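You operate a simulated robot arm through the tools that you are given. There is no shell and no other tool. Be economical: measure what you need, move in short steps, check, and stop when the job is done.

You are at the controls of a simulated robot arm. One attempt, no reset.

Task
Muted purple shows red: gain down to four green lamps, fader to -10 dB, unmute, main fader to -10 dB.
Fine: other gain knobs stay as they are.

The check looks at the end state, three seconds after you hand in, the way a careful person would. Anything else that was tipped, shoved, dropped, spilled or broken makes it a failure.

Robot
A 7-joint arm with a two-finger parallel gripper, fixed in place. Base frame: the origin is at the foot of the arm, x ahead of it, y to its left, z up. Lengths are in cm, angles in degrees, forces in N, time in s.
With the tool pointing down near the work surface it reaches from about 24 to 68 cm from the base axis. Its first joint turns from -66.0 to 66.0 degrees. Payload 2.4 kg.
The TCP is the grasp point between the finger pads, 3 cm short of the fingertips. In the tool frame z runs along the fingers and y along their closing line. Largest opening 9.4 cm; finger width 2.8, thickness 1; the body of the gripper, 5 by 9.6 cm, starts 5.5 cm behind the TCP.
Orientation is told as [roll, pitch, yaw] about the base's x, y, z axes, in that order, counted from this pose: with the fingers straight down and closing along the base's y, the tool's x points along the base's -x, its y along +y and its z along -z.

Tools
- The arm moves only by the tool servo_tool. Its argument "moves" is a list of rows, each a list of 7 numbers: the opening, from 0 (shut) to 1 (fully open), then the shift along the tool's x, y, z in cm, then the turn, a rotation vector about the tool's x, y, z in rad. In form: [[grip, dx, dy, dz, ax, ay, az], ...]. A call has 1 to 12 rows; each row shifts and turns the commanded pose from where the row before left it, along the tool's axes as they then stand. Each row takes 0.2 s and may step no farther than 5 cm and 8.6 degrees from the row before; otherwise, or with a gripper value out of range, the whole call is refused. A pose out of reach is approached as far as the arm can. The call stops where the force on the tool passes 40 N (or 10 N more than at its start, if that is more) or the arm is blocked; 0.2 s more then pass. Each finger travels about 15.3 cm/s and halts on what it meets, pressing with about 38 N; the grip force reading is that of the motor and also rises with nothing between the fingers. The clock runs only during rows and for 0.2 s after the last one: add rows that do not move to give the fingers time. It gives the time, the measured TCP pose, the force on the tool (base axes), the opening and the grip force at its end, in the units of the frame above (readings bear some noise), with the torque about the TCP (base axes, N m) and any sound that the robot's microphone picked up, and new pictures: "show" is both (left out), scene, wrist or none.
- Cameras (640 x 400 px; columns grow to the right, rows downward): "scene" is fixed at [3.25, 48.55, 145.12]; the picture's right is [-0.65, -0.76, 0.00], its down [-0.47, 0.40, -0.79] and it looks along [0.60, -0.51, -0.62] (base axes); focal length 363 px, centre (320, 200). "wrist" rides on the gripper at [7.6, 1.4, -10.2] in the tool frame; the picture's right is [-0.18, 0.98, 0.00], its down [-0.75, -0.14, -0.64] and it looks along [-0.63, -0.12, 0.77] (tool axes); focal length 243 px, centre (320, 200). There is no depth. A picture from a camera that has moved, and an enlarged one, comes with that camera's place and axes in the base frame and with its lens. The place of the scene camera against the robot may be out by one fixed shift of up to 2.5 cm in any direction.
- zoom(camera, box): a new picture of the part [left, top, right, bottom] of that camera's present view, enlarged. No time passes.
- close_job(): hands the job in; it is judged then, once.

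Go step by step. Nothing tells you positions but the pictures and the camera data: compare them with the known pose of the tool, close in by small moves and look again before you grip or let go. The budget is 120 turns and 200 pictures, counting those below and the enlarged ones. Unless the task says otherwise, let go and move clear before handing in, and close with one line.

The tools are called after "Call:" as a command line: name --pt "numbers of a row" for each row, then --argument value for the rest, lists and objects as JSON in quotes. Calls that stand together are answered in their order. servo_tool: Moves the arm, as the interface text tells. Its arguments: {"type":"object","properties":{"moves":{"type":"array","items":{"type":"array","items":{"type":"number"}}},"show":{"type":"string","enum":["both","scene","wrist","none"]}},"required":["moves"]} The other tools are called the same way: zoom (camera, box) takes an enlarged picture of a part of a camera's view; close_job () hands the job in.

At the start:

```text
t: 0.0
tool_pos: [33.73, -5.04, 115.59]
orientation: [0.1, 0.0, 0.0]
contact_force: [0.1, 0.4, -0.4]
ft_torque: [0.02, 0.01, 0.02]
width: 9.39
grasp_force: 0.1
```

scene: 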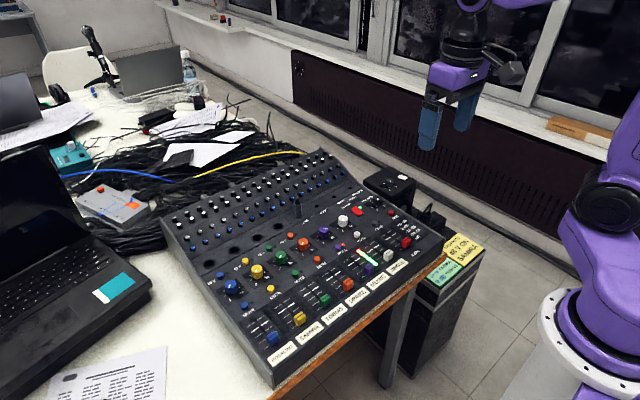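
wrist: 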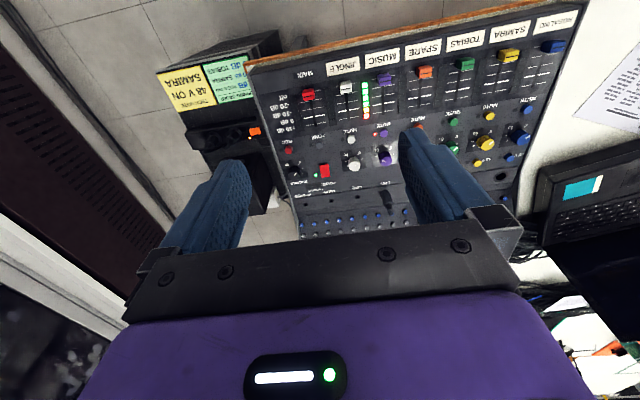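

I see a mixer with coloured strips; purple is the MUSIC strip, next to white JINGLE and red MAIN. I'll zoom in to read the details.

Call:
zoom --camera "scene" --box '[300, 180, 460, 280]'

Call:
zoom --camera "wrist" --box '[260, 50, 460, 175]'

Call:
zoom --camera "scene" --box '[150, 140, 470, 340]'

```text
4.00 times, centred on (380, 230) of scene
camera zoom: at [3.25, 48.55, 145.12], right [-0.65, -0.76, 0.0], down [-0.47, 0.4, -0.79], along [0.6, -0.51, -0.62], focal length 1451 px, centre (80, 80)
```

zoom: 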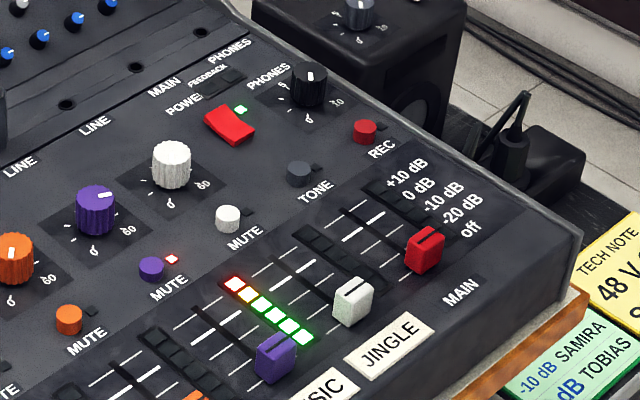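

```text
3.20 times, centred on (360, 112) of wrist
camera zoom: at [26.02, -3.68, 126.0], right [0.18, 0.98, 0.0], down [0.75, -0.14, 0.64], along [0.63, -0.12, -0.77], focal length 776 px, centre (192, 480)
```

zoom: 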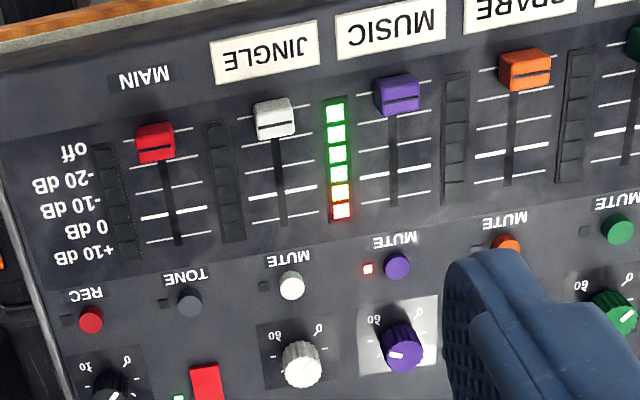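

```text
2.00 times, centred on (310, 240) of scene
camera zoom: at [3.25, 48.55, 145.12], right [-0.65, -0.76, 0.0], down [-0.47, 0.4, -0.79], along [0.6, -0.51, -0.62], focal length 725 px, centre (340, 120)
```

zoom: 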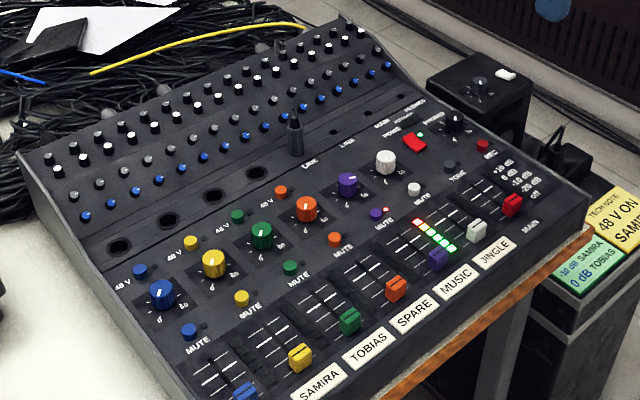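

The panel faces the robot: fader caps are near x≈37, z≈85, with MUSIC at y≈4 and MAIN at y≈-8. I'll come closer over the MUSIC strip for better measurements.

Call:
servo_tool --pt "1 0 3 2 0 0 0" --pt "1 0 3 3 0 0 0" --pt "1 0 2.5 3 0 0 0" --pt "1 0 0 3 0 0 0" --pt "1 0 0 2 0 0 0" --pt "1 0 0 0 0 0 0" --show "wrist"

```text
t: 1.4
tool_pos: [33.8, 3.3, 102.47]
orientation: [0.0, 0.0, 0.0]
contact_force: [0.1, 0.1, 0.0]
ft_torque: [0.02, 0.0, -0.02]
width: 9.4
grasp_force: 0.1
camera wrist: at [26.02, 4.71, 112.81], right [0.18, 0.98, 0.0], down [0.75, -0.14, 0.64], along [0.63, -0.12, -0.77], focal length 243 px, centre (320, 200)
```

wrist: 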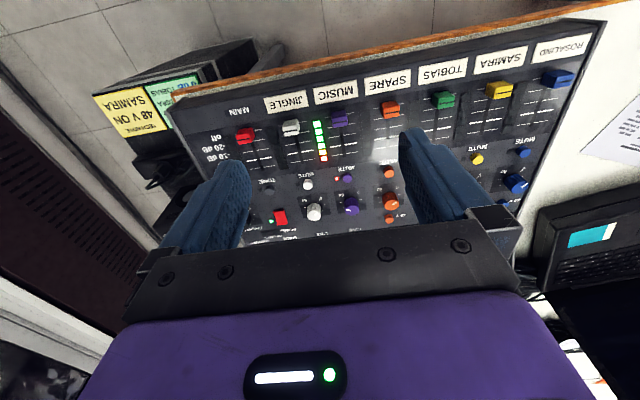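

Triangulating puts MAIN's cap at about (38.6, -8.2, 81.4), MUSIC's cap near (38.6, 4.9, 81.5) and the purple knob near (51, 4.6, 84). I'll move closer and measure again.

Call:
servo_tool --pt "1 -2 1 3 0 0 0" --pt "1 -2 0.6 3 0 0 0" --pt "1 0 0 2.5 0 0 0" --pt "1 0 0 0 0 0 0" --show "wrist"

Call:
zoom --camera "wrist" --box '[200, 80, 440, 230]'

```text
t: 2.4
tool_pos: [37.85, 5.15, 93.97]
orientation: [0.0, 0.1, 0.0]
contact_force: [0.7, -0.3, 0.1]
ft_torque: [-0.03, 0.0, 0.01]
width: 9.4
grasp_force: 0.0
camera wrist: at [30.08, 6.51, 104.33], right [0.18, 0.98, 0.0], down [0.75, -0.14, 0.64], along [0.63, -0.12, -0.77], focal length 243 px, centre (320, 200)
```

wrist: 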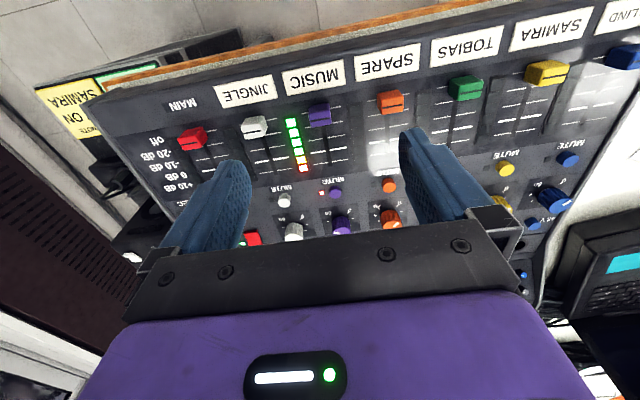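

```text
2.67 times, centred on (320, 155) of wrist
camera zoom: at [30.08, 6.51, 104.33], right [0.18, 0.98, 0.0], down [0.75, -0.14, 0.64], along [0.63, -0.12, -0.77], focal length 647 px, centre (320, 320)
```

zoom: 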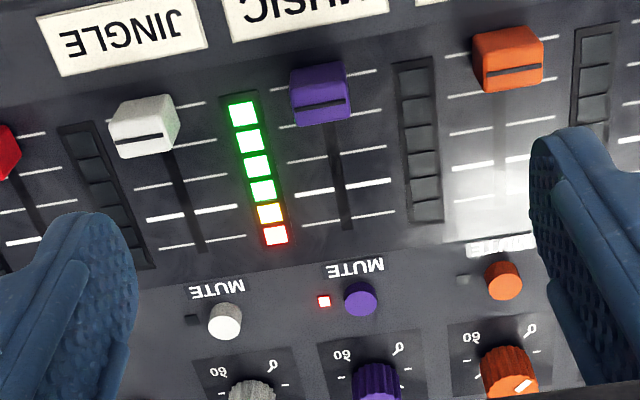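

The panel lies close to level near z≈80, with the MUSIC mute button at about (48.5, 5.0, 80.9) and the gain knob at roughly (53.5, 5). I'll move above the knob.

Call:
servo_tool --pt "1 -4 0 0 0 0 0" --pt "1 -4 0 0 0 0 0" --pt "1 -4 0 0 0 0 0" --pt "1 -2 0 0 0 0 0" --pt "1 0 0 0 0 0 0"

Call:
zoom --camera "wrist" --box '[200, 80, 440, 230]'

Call:
zoom --camera "scene" --box '[240, 130, 440, 255]'

```text
t: 3.6
tool_pos: [51.94, 5.31, 94.15]
orientation: [0.1, 0.1, 0.0]
contact_force: [0.0, -0.3, 0.1]
ft_torque: [-0.03, -0.01, 0.03]
width: 9.42
grasp_force: 0.0
camera wrist: at [44.17, 6.6, 104.41], right [0.18, 0.98, 0.0], down [0.75, -0.14, 0.64], along [0.63, -0.12, -0.77], focal length 243 px, centre (320, 200)
```

scene: 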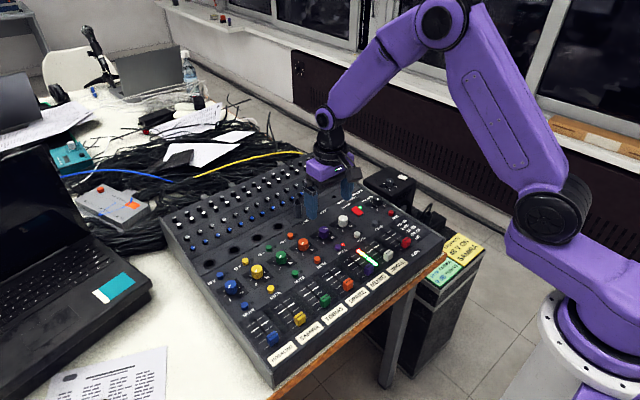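
wrist: 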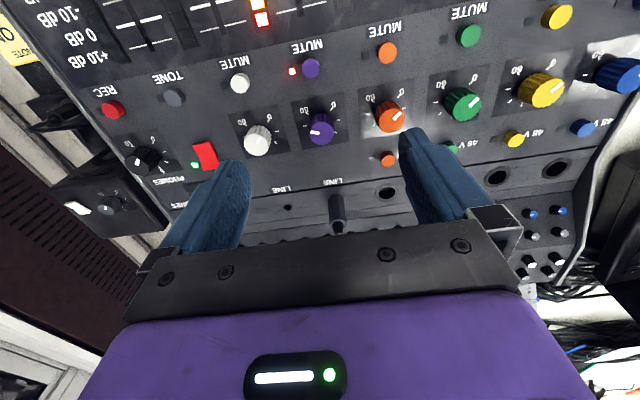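

```text
2.67 times, centred on (320, 155) of wrist
camera zoom: at [44.17, 6.6, 104.41], right [0.18, 0.98, 0.0], down [0.75, -0.14, 0.64], along [0.63, -0.12, -0.77], focal length 647 px, centre (320, 320)
```

zoom: 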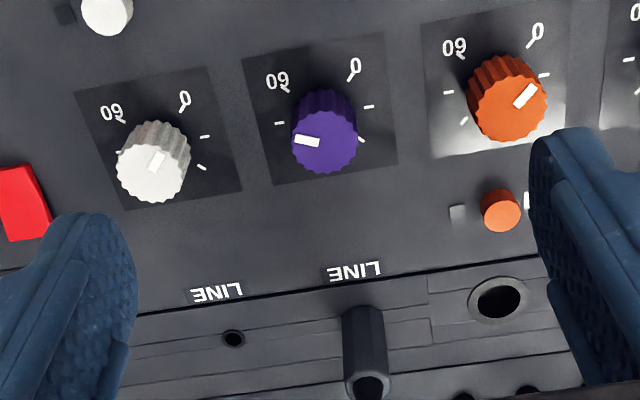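

```text
3.20 times, centred on (340, 192) of scene
camera zoom: at [3.26, 48.55, 145.12], right [-0.65, -0.76, 0.0], down [-0.47, 0.4, -0.79], along [0.6, -0.51, -0.62], focal length 1161 px, centre (256, 224)
```

zoom: 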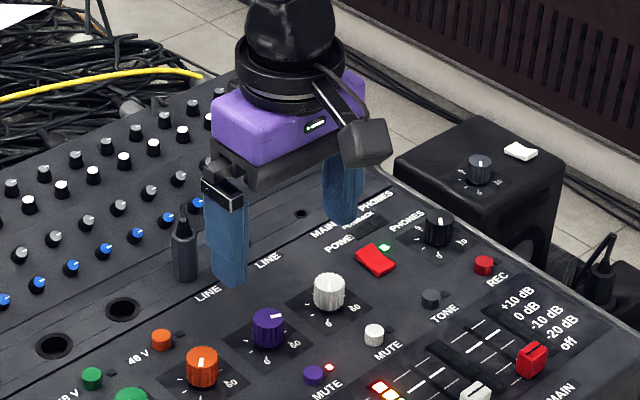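

The purple knob is about 2.4 cm wide, near (54.5, 4.9) with its top around z≈82, and it has room on both sides. I'll narrow the opening and come down to just above it.

Call:
servo_tool --pt "0.5 -2.5 -0.35 0 0 0 0" --pt "0.5 0 0 3 0 0 0" --pt "0.5 0 0 3 0 0 0" --pt "0.5 0 0 1 0 0 0" --pt "0.5 0 0 0 0 0 0"

Call:
zoom --camera "wrist" --box '[200, 80, 440, 230]'

Call:
zoom --camera "scene" --box '[270, 180, 430, 280]'

```text
t: 4.8
tool_pos: [54.15, 4.81, 87.12]
orientation: [0.0, 0.0, 0.0]
contact_force: [0.0, -0.6, 0.0]
ft_torque: [-0.01, -0.03, -0.03]
width: 4.7
grasp_force: 0.1
camera wrist: at [46.44, 6.13, 97.5], right [0.18, 0.98, 0.0], down [0.75, -0.14, 0.64], along [0.63, -0.12, -0.77], focal length 243 px, centre (320, 200)
```

scene: 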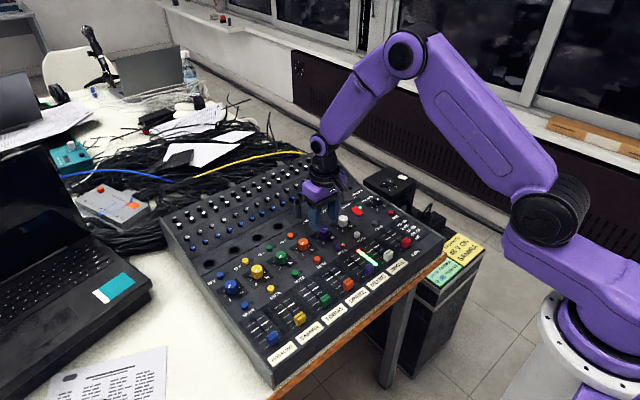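
wrist: 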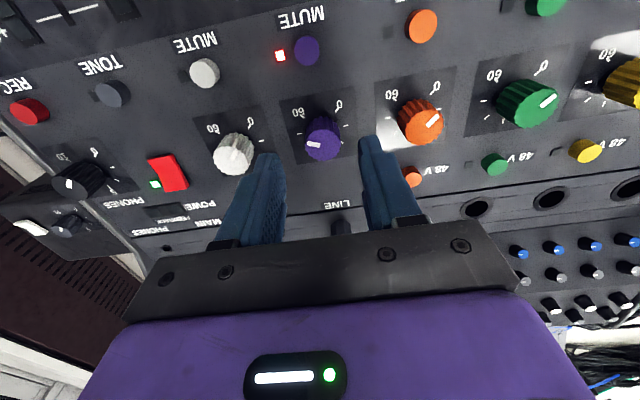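

```text
2.67 times, centred on (320, 155) of wrist
camera zoom: at [46.44, 6.13, 97.5], right [0.18, 0.98, 0.0], down [0.75, -0.14, 0.64], along [0.63, -0.12, -0.77], focal length 647 px, centre (320, 320)
```

zoom: 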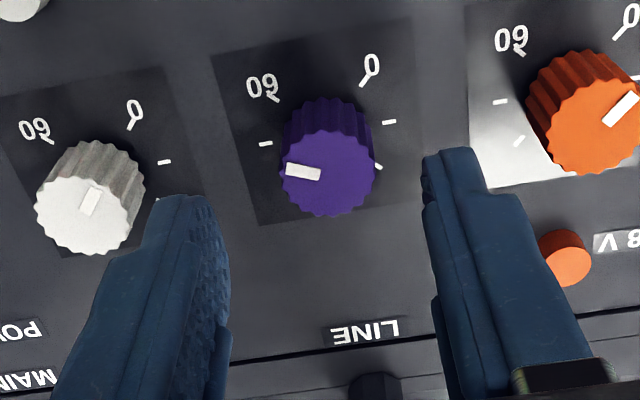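

```text
4.00 times, centred on (350, 230) of scene
camera zoom: at [3.25, 48.55, 145.12], right [-0.65, -0.76, 0.0], down [-0.47, 0.4, -0.79], along [0.6, -0.51, -0.62], focal length 1451 px, centre (200, 80)
```

zoom: 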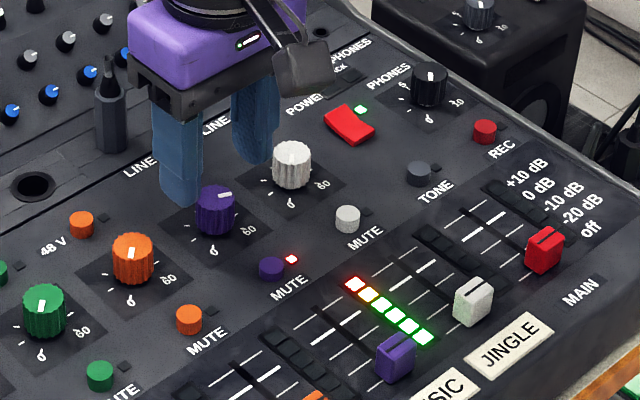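

The knob centre works out to about (54.0, 4.95), top z≈82.6, which is well centred between the fingers. I'll lower around it and close.

Call:
servo_tool --pt "0.5 0.1 0.1 1.2 0 0 0" --pt "0.5 0 0 1 0 0 0" --pt "0.5 0 0 1 0 0 0" --pt "0.5 0 0 0 0 0 0"

Call:
zoom --camera "wrist" --box '[220, 80, 460, 230]'

```text
t: 5.8
tool_pos: [54.16, 4.82, 83.88]
orientation: [-0.1, 0.0, -0.1]
contact_force: [-0.3, -0.2, -0.6]
ft_torque: [0.05, -0.01, 0.0]
width: 4.69
grasp_force: 0.0
camera wrist: at [46.44, 6.12, 94.22], right [0.18, 0.98, 0.0], down [0.75, -0.14, 0.64], along [0.63, -0.12, -0.77], focal length 243 px, centre (320, 200)
```

scene: 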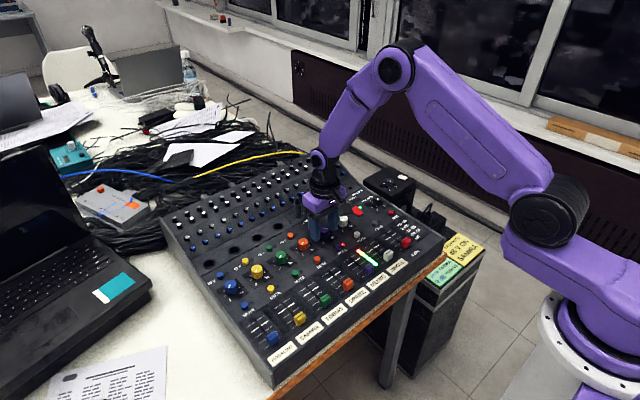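
wrist: 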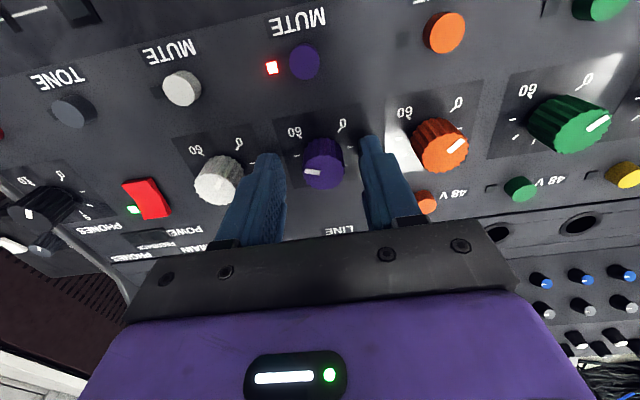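

```text
2.67 times, centred on (340, 155) of wrist
camera zoom: at [46.44, 6.12, 94.22], right [0.18, 0.98, 0.0], down [0.75, -0.14, 0.64], along [0.63, -0.12, -0.77], focal length 647 px, centre (267, 320)
```

zoom: 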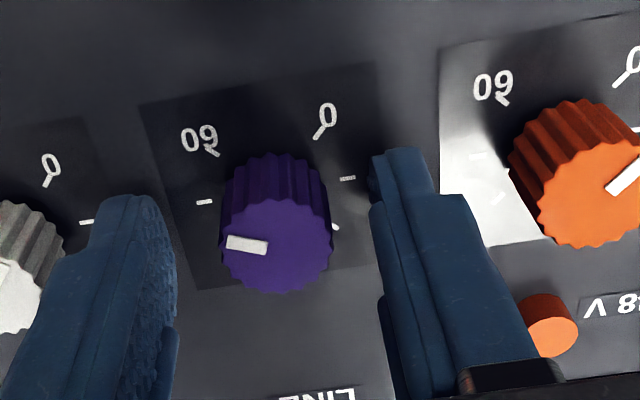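

Fingers straddle the knob cleanly with clearance to its neighbours. I'll make a small centring shift and close on the knob.

Call:
servo_tool --pt "0.5 0.2 0.13 0 0 0 0" --pt "0.3 0 0 0 0 0 0" --pt "0.2 0 0 0 0 0 0" --pt "0.2 0 0 0 0 0 0" --show "none"

Call:
zoom --camera "wrist" --box '[220, 80, 460, 230]'

Call:
zoom --camera "scene" --box '[270, 180, 430, 280]'

```text
t: 6.8
tool_pos: [53.98, 4.92, 83.86]
orientation: [0.0, -0.1, -0.1]
contact_force: [0.5, 7.8, -2.2]
ft_torque: [-0.27, -0.37, 0.05]
width: 2.45
grasp_force: 45.1
```

```text
2.67 times, centred on (340, 155) of wrist
camera zoom: at [46.21, 6.34, 94.25], right [0.18, 0.98, 0.0], down [0.75, -0.14, 0.64], along [0.63, -0.12, -0.77], focal length 647 px, centre (267, 320)
```

zoom: 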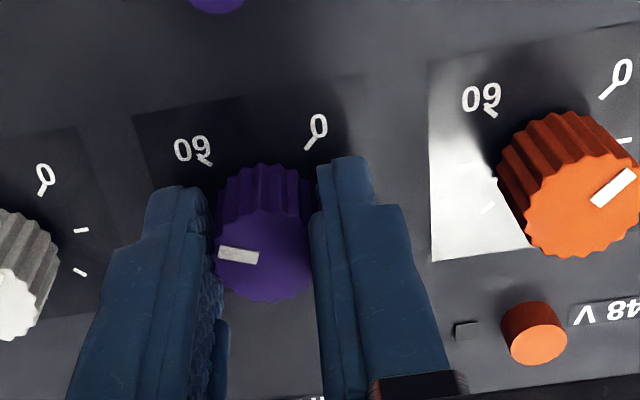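

```text
4.00 times, centred on (350, 230) of scene
camera zoom: at [3.26, 48.57, 145.11], right [-0.65, -0.76, 0.0], down [-0.47, 0.4, -0.79], along [0.6, -0.51, -0.62], focal length 1451 px, centre (200, 80)
```

zoom: 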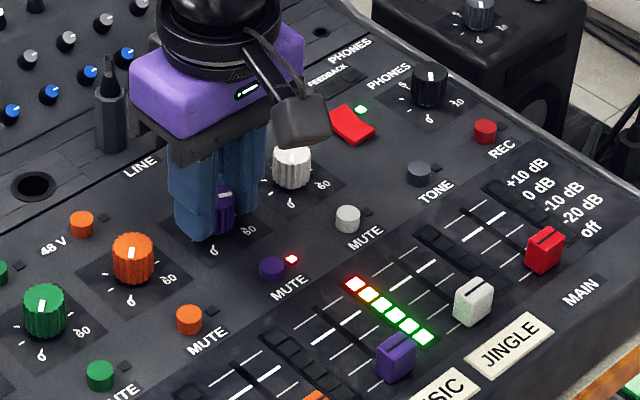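

The knob is held at 2.45 cm. I'll turn it counter-clockwise in small steps and watch the meter.

Call:
servo_tool --pt "0.2 0 0.1 0 0 0 -0.1" --pt "0.2 0 0 0 0 0 -0.1" --pt "0.2 0 0 0 0 0 -0.1" --pt "0.2 0 0 0 0 0 0" --show "none"

Call:
zoom --camera "scene" --box '[270, 180, 430, 280]'

```text
t: 7.8
tool_pos: [53.88, 4.99, 83.8]
orientation: [0.0, 0.2, 17.3]
contact_force: [-1.2, -0.8, -3.6]
ft_torque: [0.56, -0.24, 0.03]
width: 2.44
grasp_force: 44.7
```

```text
4.00 times, centred on (350, 230) of scene
camera zoom: at [3.25, 48.55, 145.12], right [-0.65, -0.76, 0.0], down [-0.47, 0.4, -0.79], along [0.6, -0.51, -0.62], focal length 1451 px, centre (200, 80)
```

zoom: 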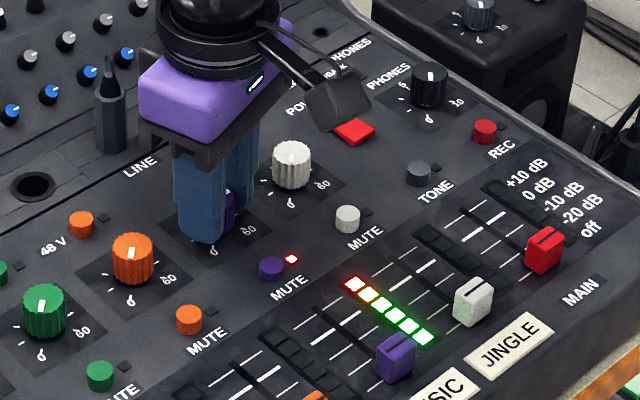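

Red is still lit after 17°. I'll keep turning.

Call:
servo_tool --pt "0.2 0 0 0 0 0 -0.1" --pt "0.2 0 0 0 0 0 -0.1" --pt "0.2 0 0 0 0 0 0" --show "none"

Call:
zoom --camera "scene" --box '[270, 180, 430, 280]'

Call:
zoom --camera "wrist" --box '[220, 80, 460, 230]'

```text
t: 8.6
tool_pos: [53.96, 4.93, 83.93]
orientation: [0.1, 0.0, 28.6]
contact_force: [3.7, -5.4, -2.0]
ft_torque: [-0.32, 1.3, -0.01]
width: 2.42
grasp_force: 44.8
```

```text
4.00 times, centred on (350, 230) of scene
camera zoom: at [3.27, 48.54, 145.12], right [-0.65, -0.76, 0.0], down [-0.47, 0.4, -0.79], along [0.6, -0.51, -0.62], focal length 1451 px, centre (200, 80)
```

zoom: 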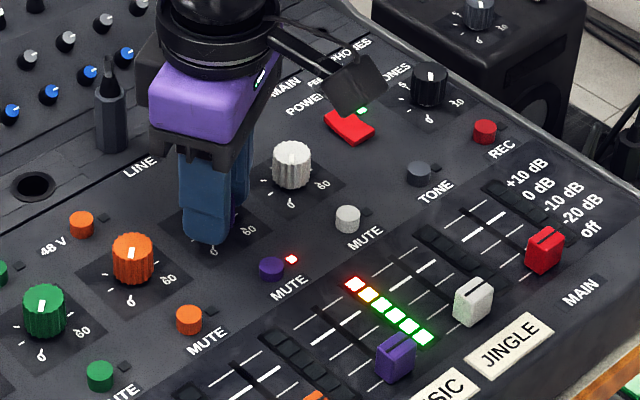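

```text
2.67 times, centred on (340, 155) of wrist
camera zoom: at [46.49, 2.48, 94.26], right [-0.31, 0.95, 0.0], down [0.73, 0.24, 0.64], along [0.61, 0.2, -0.77], focal length 647 px, centre (267, 320)
```

zoom: 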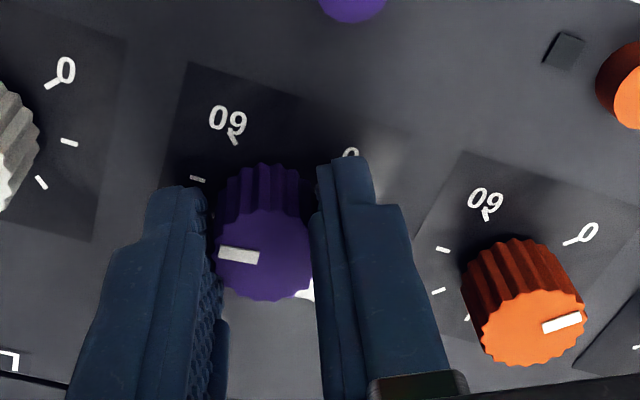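

The knob follows the tool with no slip and red is still on. I'll continue.

Call:
servo_tool --pt "0.2 0 0 0 0 0 -0.1" --pt "0.2 0 0 0 0 0 -0.1" --pt "0.2 0 0 0 0 0 0" --show "none"

Call:
zoom --camera "scene" --box '[270, 180, 430, 280]'

```text
t: 9.4
tool_pos: [53.85, 4.9, 83.99]
orientation: [0.0, 0.0, 40.1]
contact_force: [2.5, -11.6, -20.1]
ft_torque: [-0.07, -1.01, -0.03]
width: 2.44
grasp_force: 44.9
```

```text
4.00 times, centred on (350, 230) of scene
camera zoom: at [3.29, 48.52, 145.13], right [-0.65, -0.76, 0.0], down [-0.47, 0.4, -0.79], along [0.6, -0.51, -0.62], focal length 1451 px, centre (200, 80)
```

zoom: 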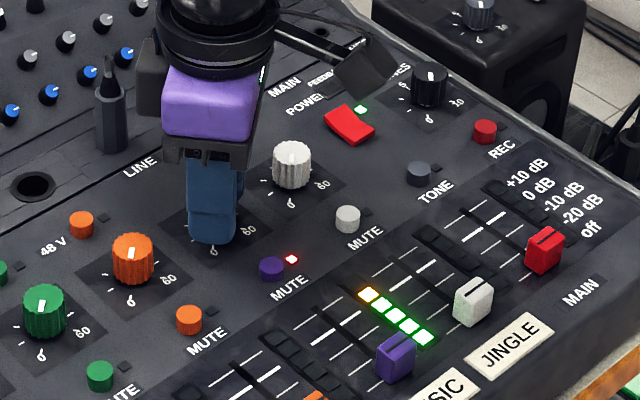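

Red is off and yellow remains. I'll continue in small steps, lowering slightly to relieve the pull.

Call:
servo_tool --pt "0.2 0 0 0.1 0 0 -0.1" --pt "0.2 0 0 0 0 0 -0.05" --pt "0.2 0 0 0 0 0 0" --show "none"

Call:
zoom --camera "scene" --box '[270, 180, 430, 280]'

```text
t: 10.2
tool_pos: [53.87, 4.96, 83.92]
orientation: [0.0, 0.0, 48.7]
contact_force: [-2.1, -13.9, 3.0]
ft_torque: [-0.78, -0.01, -0.02]
width: 2.45
grasp_force: 45.0
```

```text
4.00 times, centred on (350, 230) of scene
camera zoom: at [3.24, 48.52, 145.13], right [-0.65, -0.76, 0.0], down [-0.47, 0.4, -0.79], along [0.6, -0.51, -0.62], focal length 1451 px, centre (200, 80)
```

zoom: 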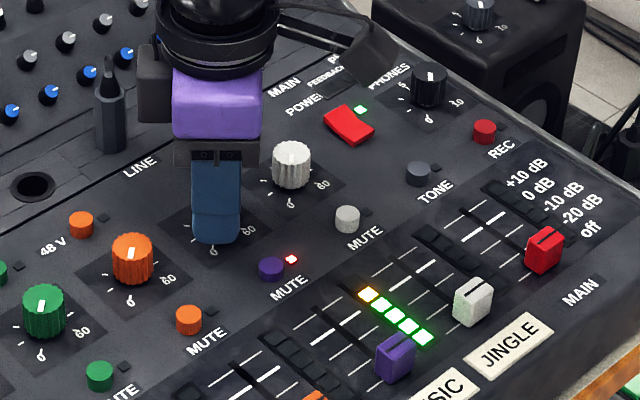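

Yellow is still lit, so I'll continue.

Call:
servo_tool --pt "0.2 0 0 0 0 0 -0.1" --pt "0.2 0 0 0 0 0 -0.05" --pt "0.2 0 0 0 0 0 0" --show "none"

Call:
zoom --camera "scene" --box '[270, 180, 430, 280]'

```text
t: 11.0
tool_pos: [54.12, 5.05, 83.88]
orientation: [0.0, -0.1, 57.2]
contact_force: [-6.6, -17.8, 23.7]
ft_torque: [-0.47, 0.6, -0.05]
width: 2.43
grasp_force: 45.2
```

```text
4.00 times, centred on (350, 230) of scene
camera zoom: at [3.2, 48.5, 145.14], right [-0.65, -0.76, 0.0], down [-0.47, 0.4, -0.79], along [0.6, -0.51, -0.62], focal length 1451 px, centre (200, 80)
```

zoom: 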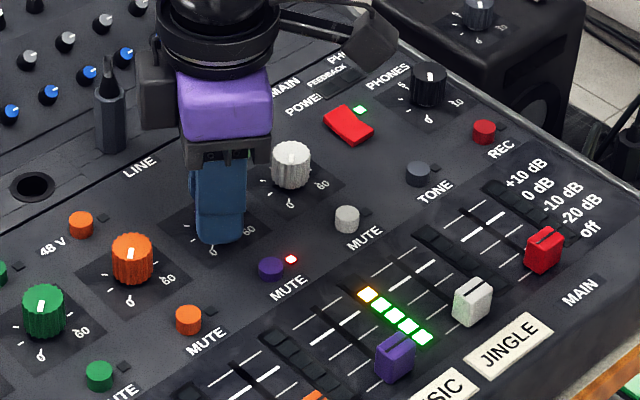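

Yellow is still lit and there is some side load. I'll relax it a little and continue.

Call:
servo_tool --pt "0.2 0.1 -0.05 -0.1 0 0 0" --pt "0.2 0 0 0 0 0 -0.08" --pt "0.2 0 0 0 0 0 -0.04" --pt "0.2 0 0 0 0 0 0" --show "none"

Call:
zoom --camera "scene" --box '[270, 180, 430, 280]'

```text
t: 12.0
tool_pos: [53.98, 4.96, 83.88]
orientation: [0.0, -0.1, 64.1]
contact_force: [10.8, -6.5, -13.2]
ft_torque: [0.95, -0.35, 0.02]
width: 2.43
grasp_force: 45.0
```

```text
4.00 times, centred on (350, 230) of scene
camera zoom: at [3.3, 48.53, 145.13], right [-0.65, -0.76, 0.0], down [-0.47, 0.4, -0.79], along [0.6, -0.51, -0.62], focal length 1451 px, centre (200, 80)
```

zoom: 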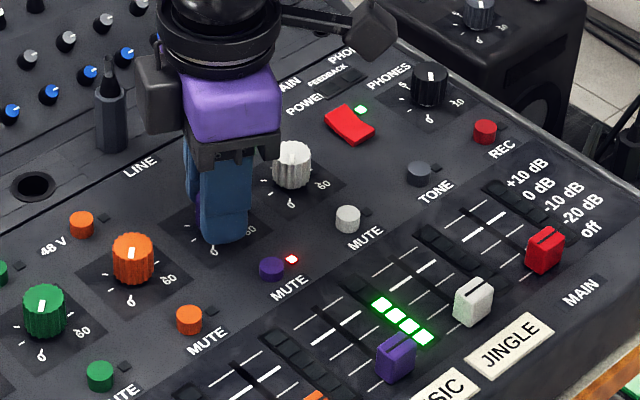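

Four green lamps now. I'll turn a bit further for margin, check, then release and rise.

Call:
servo_tool --pt "0.2 0 0 0.05 0 0 -0.08" --pt "0.2 0 0 0 0 0 -0.06" --pt "0.2 0 0 0 0 0 0" --pt "0.45 0 0 0 0 0 0" --pt "0.45 0 0 0 0 0 0" --pt "0.45 0 0 -3 0 0 0" --pt "0.45 0 0 -3 0 0 0" --pt "0.45 0 0 0 0 0 0"

Call:
zoom --camera "scene" --box '[270, 180, 430, 280]'

```text
t: 13.8
tool_pos: [53.75, 4.8, 89.88]
orientation: [0.1, -0.1, 72.1]
contact_force: [-0.2, -0.5, -0.6]
ft_torque: [0.01, 0.04, -0.02]
width: 4.23
grasp_force: 0.1
camera wrist: at [50.04, -2.1, 100.27], right [-0.88, 0.48, 0.0], down [0.37, 0.67, 0.64], along [0.31, 0.56, -0.77], focal length 243 px, centre (320, 200)
```

scene: 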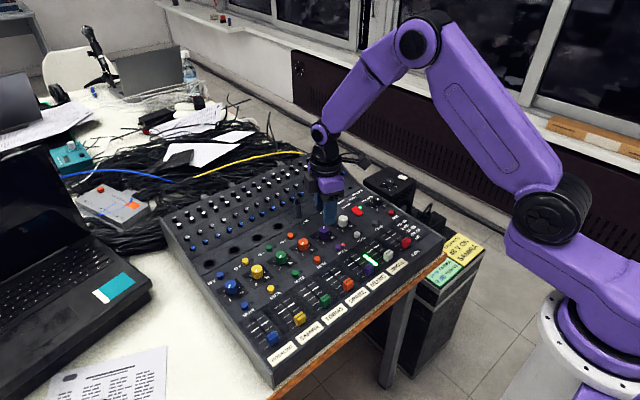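
wrist: 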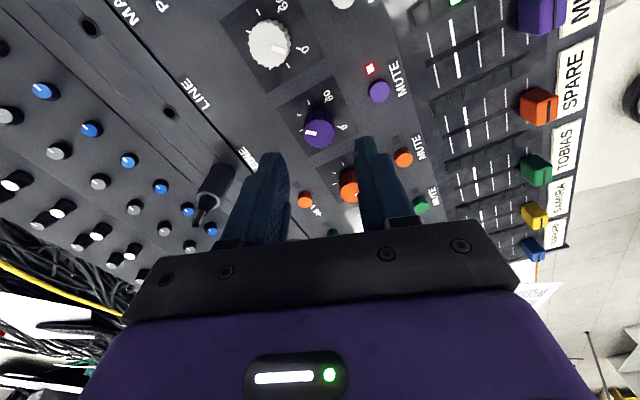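

```text
4.00 times, centred on (350, 230) of scene
camera zoom: at [3.25, 48.55, 145.12], right [-0.65, -0.76, 0.0], down [-0.47, 0.4, -0.79], along [0.6, -0.51, -0.62], focal length 1451 px, centre (200, 80)
```

zoom: 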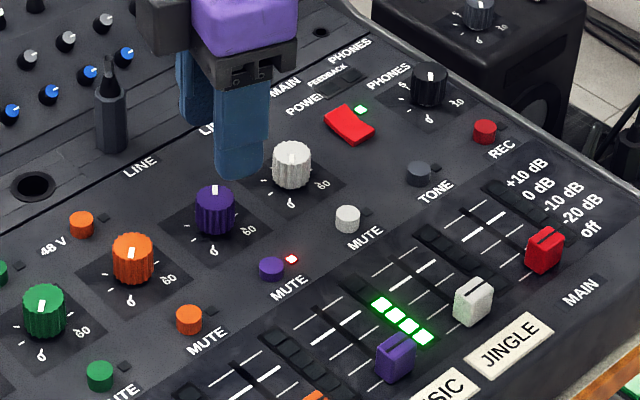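

Gain is done: four green lamps, and the other knobs are untouched. I'll rotate back to yaw 0 and move over the MUSIC fader.

Call:
servo_tool --pt "0.45 0 0 -1.5 0 0 0.14" --pt "0.45 0 0 0 0 0 0.14" --pt "0.45 0 0 0 0 0 0.14" --pt "0.45 0 0 0 0 0 0.14" --pt "0.45 0 0 0 0 0 0.14" --pt "0.45 0 0 0 0 0 0.14" --pt "0.45 0 0 0 0 0 0.14" --pt "0.45 0 0 0 0 0 0.14" --pt "0.45 0 0 0 0 0 0.14" --pt "0.45 0 0 0 0 0 0" --show "none"

Call:
servo_tool --pt "0.45 4 0 0 0 0 0" --pt "0.45 4 0 0 0 0 0" --pt "0.45 4 0 0 0 0 0" --pt "0.45 3.2 0 1.5 0 0 0" --pt "0.45 0 0 2.5 0 0 0" --pt "0.45 0 0 0 0 0 0" --show "wrist"

Call:
zoom --camera "wrist" --box '[220, 80, 460, 230]'

```text
t: 16.0
tool_pos: [53.97, 4.84, 91.47]
orientation: [0.0, 0.0, -0.2]
contact_force: [0.1, -0.2, 0.2]
ft_torque: [0.01, -0.01, -0.02]
width: 4.23
grasp_force: 0.2
```

```text
t: 17.4
tool_pos: [38.67, 5.11, 87.37]
orientation: [-0.1, 0.1, -0.1]
contact_force: [0.2, 0.3, 0.3]
ft_torque: [-0.01, -0.01, -0.03]
width: 4.24
grasp_force: 0.0
camera wrist: at [30.92, 6.44, 97.71], right [0.18, 0.98, 0.0], down [0.75, -0.14, 0.64], along [0.63, -0.12, -0.77], focal length 243 px, centre (320, 200)
```

wrist: 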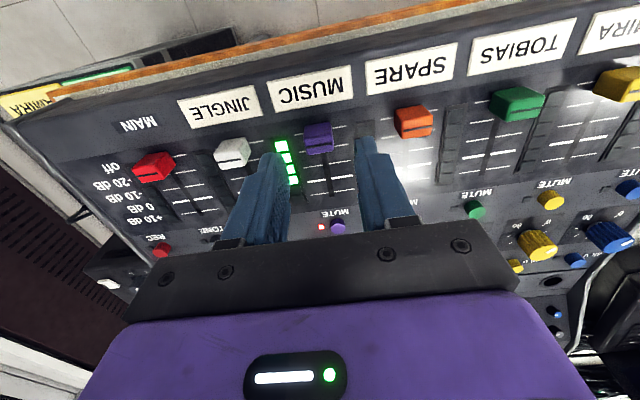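

```text
2.67 times, centred on (340, 155) of wrist
camera zoom: at [30.92, 6.44, 97.71], right [0.18, 0.98, 0.0], down [0.75, -0.14, 0.64], along [0.63, -0.12, -0.77], focal length 647 px, centre (267, 320)
```

zoom: 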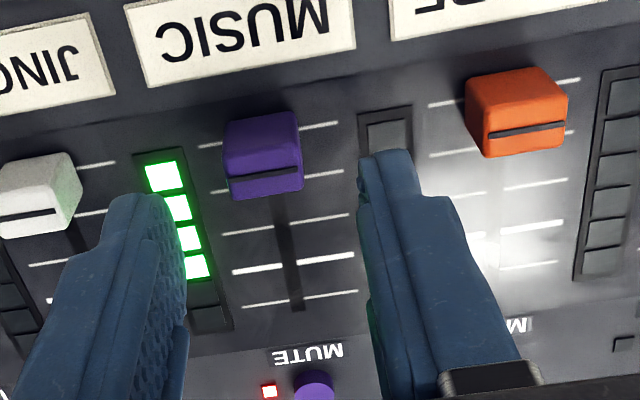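

The MUSIC cap is centred near (38.4, 5.05). The ticks are about 1.5 cm apart, so -10 dB is about 3.0 cm of travel from off. I'll lower around the cap and grip it.

Call:
servo_tool --pt "0.45 0.2 -0.05 1.2 0 0 0" --pt "0.45 0 0 1.2 0 0 0" --pt "0.45 0 0 0.8 0 0 0" --pt "0.25 0 0 0 0 0 0" --pt "0.15 0 0 0 0 0 0" --pt "0.15 0 0 0 0 0 0" --show "wrist"

Call:
zoom --camera "wrist" --box '[220, 80, 460, 230]'

```text
t: 18.8
tool_pos: [38.33, 5.04, 84.16]
orientation: [0.0, -0.1, 0.0]
contact_force: [-0.1, 1.6, -6.4]
ft_torque: [0.02, -0.04, 0.0]
width: 1.9
grasp_force: 45.1
camera wrist: at [30.7, 6.36, 94.49], right [0.18, 0.98, 0.0], down [0.75, -0.14, 0.64], along [0.63, -0.12, -0.77], focal length 243 px, centre (320, 200)
```

wrist: 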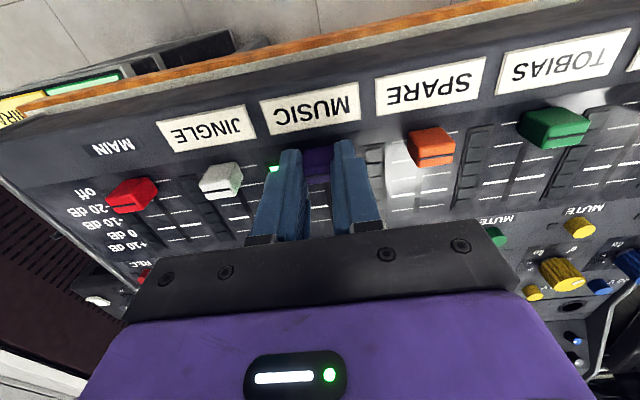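

```text
2.67 times, centred on (340, 155) of wrist
camera zoom: at [30.7, 6.36, 94.49], right [0.18, 0.98, 0.0], down [0.75, -0.14, 0.64], along [0.63, -0.12, -0.77], focal length 647 px, centre (267, 320)
```

zoom: 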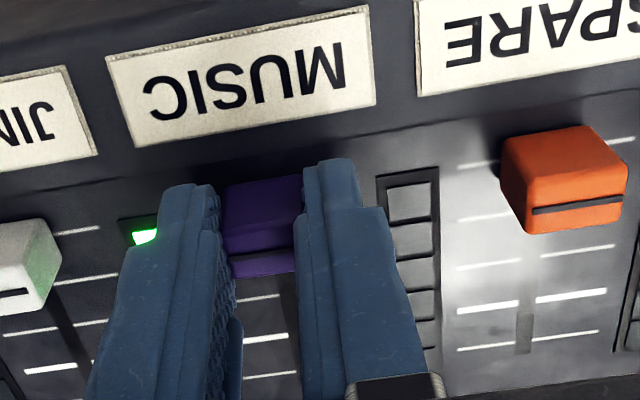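

The cap is held (1.9 cm wide). I'll slide it 3.0 cm away from the robot.

Call:
servo_tool --pt "0.15 -0.7 0 0 0 0 0" --pt "0.15 -0.7 0 0 0 0 0" --pt "0.15 -0.8 0 0 0 0 0" --pt "0.15 -0.7 0 0 0 0 0" --pt "0.15 0 0 0 0 0 0" --show "none"

Call:
zoom --camera "wrist" --box '[220, 80, 460, 230]'

Call:
zoom --camera "scene" --box '[300, 200, 460, 300]'

```text
t: 20.0
tool_pos: [41.32, 5.09, 84.21]
orientation: [0.0, 0.1, -0.1]
contact_force: [0.2, 5.7, -22.1]
ft_torque: [0.15, 0.15, -0.02]
width: 1.85
grasp_force: 45.4
```

```text
2.67 times, centred on (340, 155) of wrist
camera zoom: at [33.67, 6.35, 94.51], right [0.18, 0.98, 0.0], down [0.75, -0.14, 0.64], along [0.63, -0.12, -0.77], focal length 647 px, centre (267, 320)
```

zoom: 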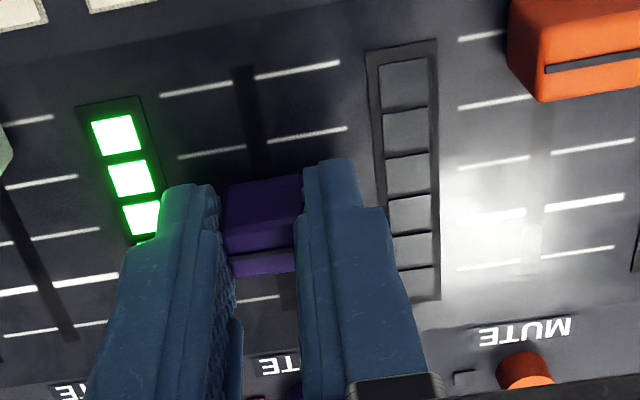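

```text
4.00 times, centred on (380, 250) of scene
camera zoom: at [3.28, 48.57, 145.11], right [-0.65, -0.76, 0.0], down [-0.47, 0.4, -0.79], along [0.6, -0.51, -0.62], focal length 1451 px, centre (80, 0)
```

zoom: 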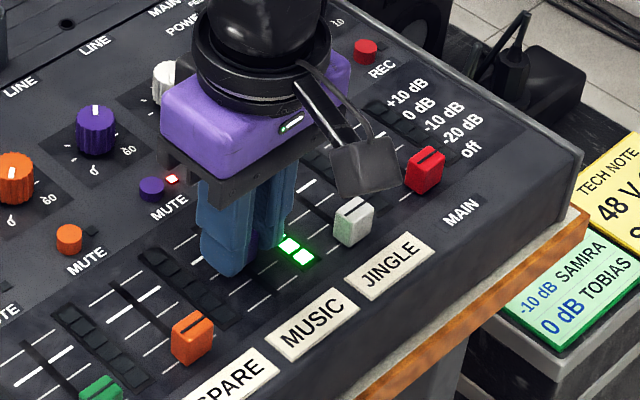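

The MUSIC cap moved about 3 cm. I'll release, rise and verify.

Call:
servo_tool --pt "0.3 0 0 0.05 0 0 0" --pt "0.4 0 0 0 0 0 0" --pt "0.4 0 0 -3 0 0 0" --pt "0.4 0 0 -3 0 0 0" --pt "0.4 0 0 0 0 0 0" --show "none"

Call:
zoom --camera "wrist" --box '[220, 80, 460, 230]'

Call:
zoom --camera "scene" --box '[300, 200, 460, 300]'

```text
t: 21.2
tool_pos: [41.34, 4.88, 90.31]
orientation: [0.0, 0.0, 0.0]
contact_force: [0.0, -0.1, -0.2]
ft_torque: [0.04, 0.01, -0.02]
width: 3.75
grasp_force: 0.0
```

```text
2.67 times, centred on (340, 155) of wrist
camera zoom: at [33.67, 6.25, 100.54], right [0.18, 0.98, 0.0], down [0.75, -0.14, 0.64], along [0.63, -0.12, -0.77], focal length 647 px, centre (267, 320)
```

zoom: 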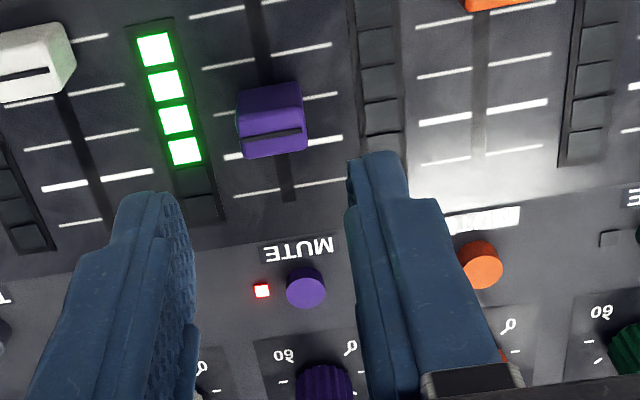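

```text
4.00 times, centred on (380, 250) of scene
camera zoom: at [3.25, 48.55, 145.12], right [-0.65, -0.76, 0.0], down [-0.47, 0.4, -0.79], along [0.6, -0.51, -0.62], focal length 1451 px, centre (80, 0)
```

zoom: 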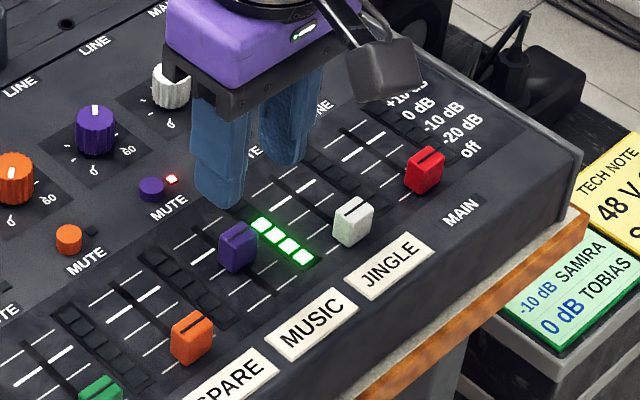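

The cap looks close to -10 dB. I'll zoom in closely from both cameras to confirm.

Call:
zoom --camera "scene" --box '[340, 235, 404, 275]'

Call:
zoom --camera "wrist" --box '[280, 75, 360, 125]'

Call:
zoom --camera "wrist" --box '[200, 75, 280, 125]'

```text
10.00 times, centred on (372, 255) of scene
camera zoom: at [3.25, 48.55, 145.12], right [-0.65, -0.76, 0.0], down [-0.47, 0.4, -0.79], along [0.6, -0.51, -0.62], focal length 3627 px, centre (-200, -350)
```

zoom: 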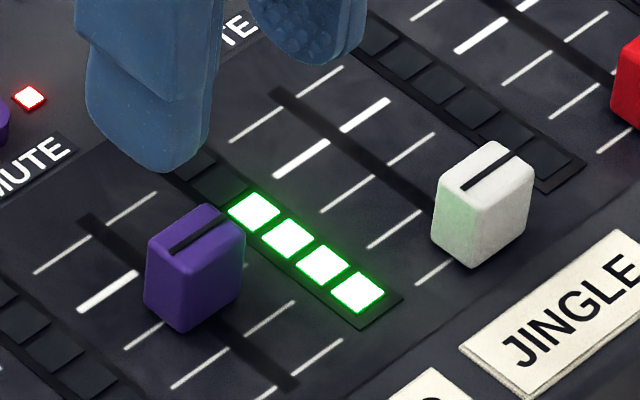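

```text
8.00 times, centred on (320, 100) of wrist
camera zoom: at [33.67, 6.25, 100.54], right [0.18, 0.98, 0.0], down [0.75, -0.14, 0.64], along [0.63, -0.12, -0.77], focal length 1941 px, centre (320, 1000)
```

zoom: 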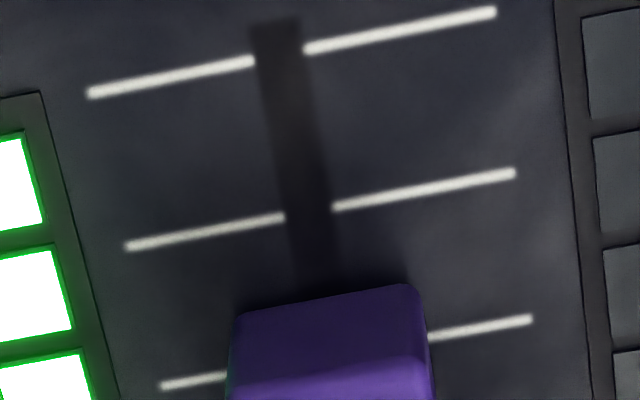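

```text
8.00 times, centred on (240, 100) of wrist
camera zoom: at [33.67, 6.25, 100.54], right [0.18, 0.98, 0.0], down [0.75, -0.14, 0.64], along [0.63, -0.12, -0.77], focal length 1941 px, centre (960, 1000)
```

zoom: 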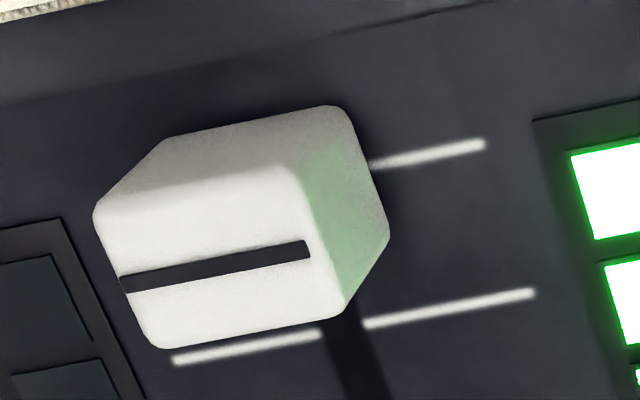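

Scene parallax matches the other caps at "off", so MUSIC sits at -10 dB. Next is the mute button at about (48.8, 4.95, 80.4): I'll close the fingers, hover over it and look.

Call:
servo_tool --pt "0.2 -3.5 0.05 0 0 0 0" --pt "0 -3.9 0 0 0 0 0" --pt "0 0 0 3 0 0 0" --pt "0 0 0 0 0 0 0"

Call:
zoom --camera "wrist" --box '[220, 80, 460, 230]'

```text
t: 22.2
tool_pos: [48.7, 4.74, 87.07]
orientation: [0.0, 0.0, -0.1]
contact_force: [0.0, 0.3, 0.0]
ft_torque: [0.01, 0.01, -0.01]
width: 0.0
grasp_force: 33.3
camera wrist: at [41.03, 6.11, 97.4], right [0.19, 0.98, 0.0], down [0.75, -0.14, 0.64], along [0.63, -0.12, -0.77], focal length 243 px, centre (320, 200)
```

scene: 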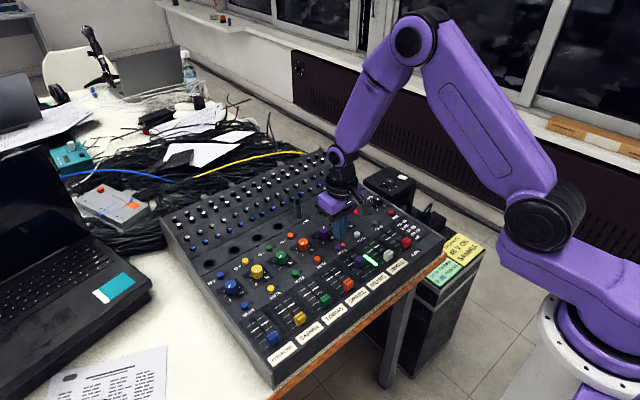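
wrist: 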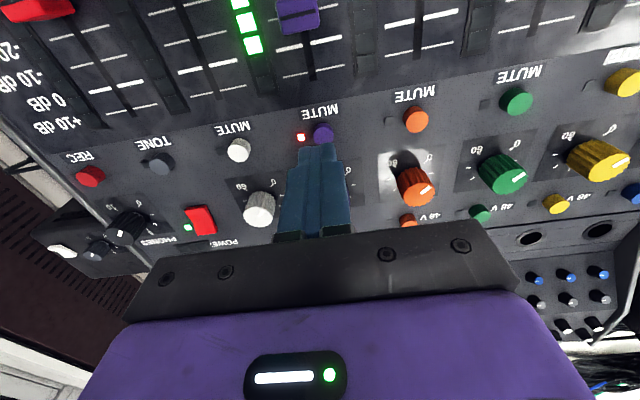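

```text
2.67 times, centred on (340, 155) of wrist
camera zoom: at [41.03, 6.11, 97.4], right [0.19, 0.98, 0.0], down [0.75, -0.14, 0.64], along [0.63, -0.12, -0.77], focal length 647 px, centre (267, 320)
```

zoom: 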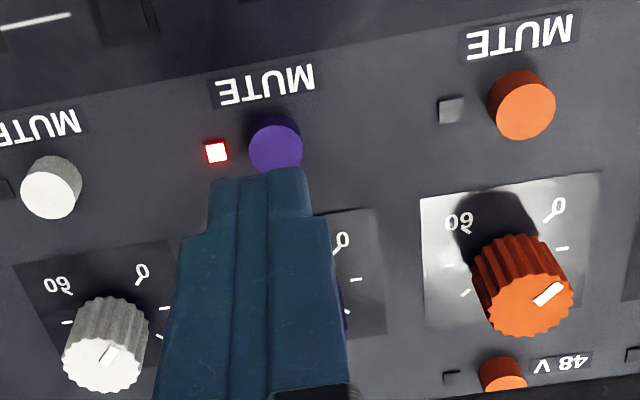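

The button is at about (48.9, 4.9). The closed fingertips just need a 0.15 cm shift, then I'll descend to just above it.

Call:
servo_tool --pt "0 -0.2 0.15 1.2 0 0 0" --pt "0 0 0 1.2 0 0 0" --pt "0 0 0 0.4 0 0 0" --pt "0 0 0 0 0 0 0" --show "none"

Call:
zoom --camera "scene" --box '[300, 210, 380, 260]'

Call:
zoom --camera "wrist" --box '[240, 80, 400, 180]'

```text
t: 23.2
tool_pos: [48.94, 4.99, 84.19]
orientation: [0.0, 0.0, 0.0]
contact_force: [-0.3, 0.4, -0.8]
ft_torque: [0.01, 0.01, -0.01]
width: 0.0
grasp_force: 33.7
```

```text
8.00 times, centred on (340, 235) of scene
camera zoom: at [3.25, 48.55, 145.12], right [-0.65, -0.76, 0.0], down [-0.47, 0.4, -0.79], along [0.6, -0.51, -0.62], focal length 2901 px, centre (160, -80)
```

zoom: 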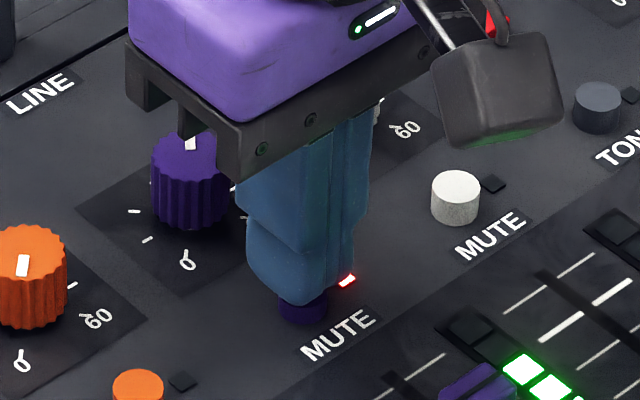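

```text
4.00 times, centred on (320, 130) of wrist
camera zoom: at [41.23, 6.45, 94.63], right [0.18, 0.98, 0.0], down [0.75, -0.14, 0.64], along [0.63, -0.12, -0.77], focal length 970 px, centre (320, 480)
```

zoom: 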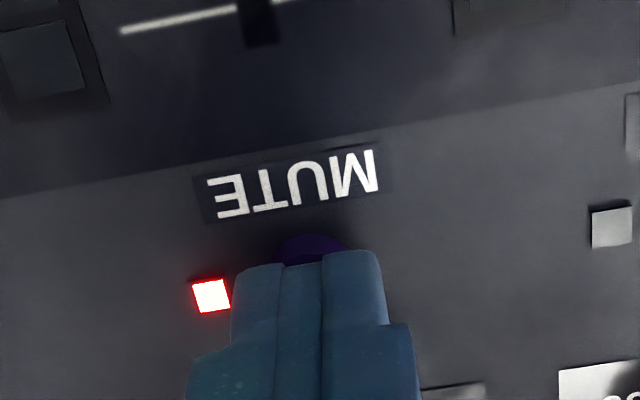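

The tip is directly above the button, so I'll press in small steps.

Call:
servo_tool --pt "0 0 0 0.15 0 0 0" --pt "0 0 0 0.15 0 0 0" --pt "0 0 0 0.15 0 0 0" --pt "0 0 0 0.15 0 0 0" --show "none"

Call:
zoom --camera "scene" --box '[300, 210, 380, 260]'

```text
t: 24.2
tool_pos: [49.0, 4.93, 83.79]
orientation: [0.0, 0.0, 0.0]
contact_force: [-0.2, 0.3, 0.3]
ft_torque: [-0.04, 0.05, -0.01]
width: 0.0
grasp_force: 33.2
```

```text
8.00 times, centred on (340, 235) of scene
camera zoom: at [3.25, 48.55, 145.12], right [-0.65, -0.76, 0.0], down [-0.47, 0.4, -0.79], along [0.6, -0.51, -0.62], focal length 2901 px, centre (160, -80)
```

zoom: 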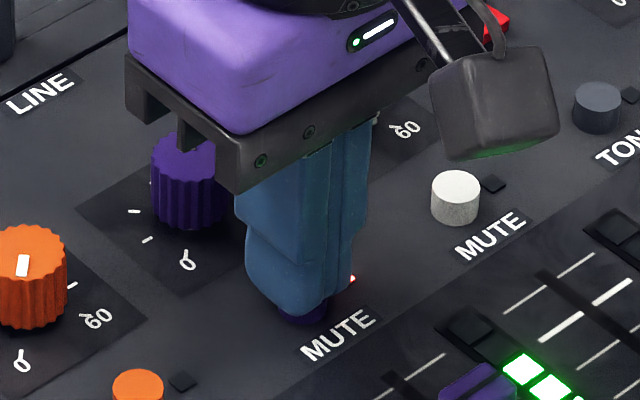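

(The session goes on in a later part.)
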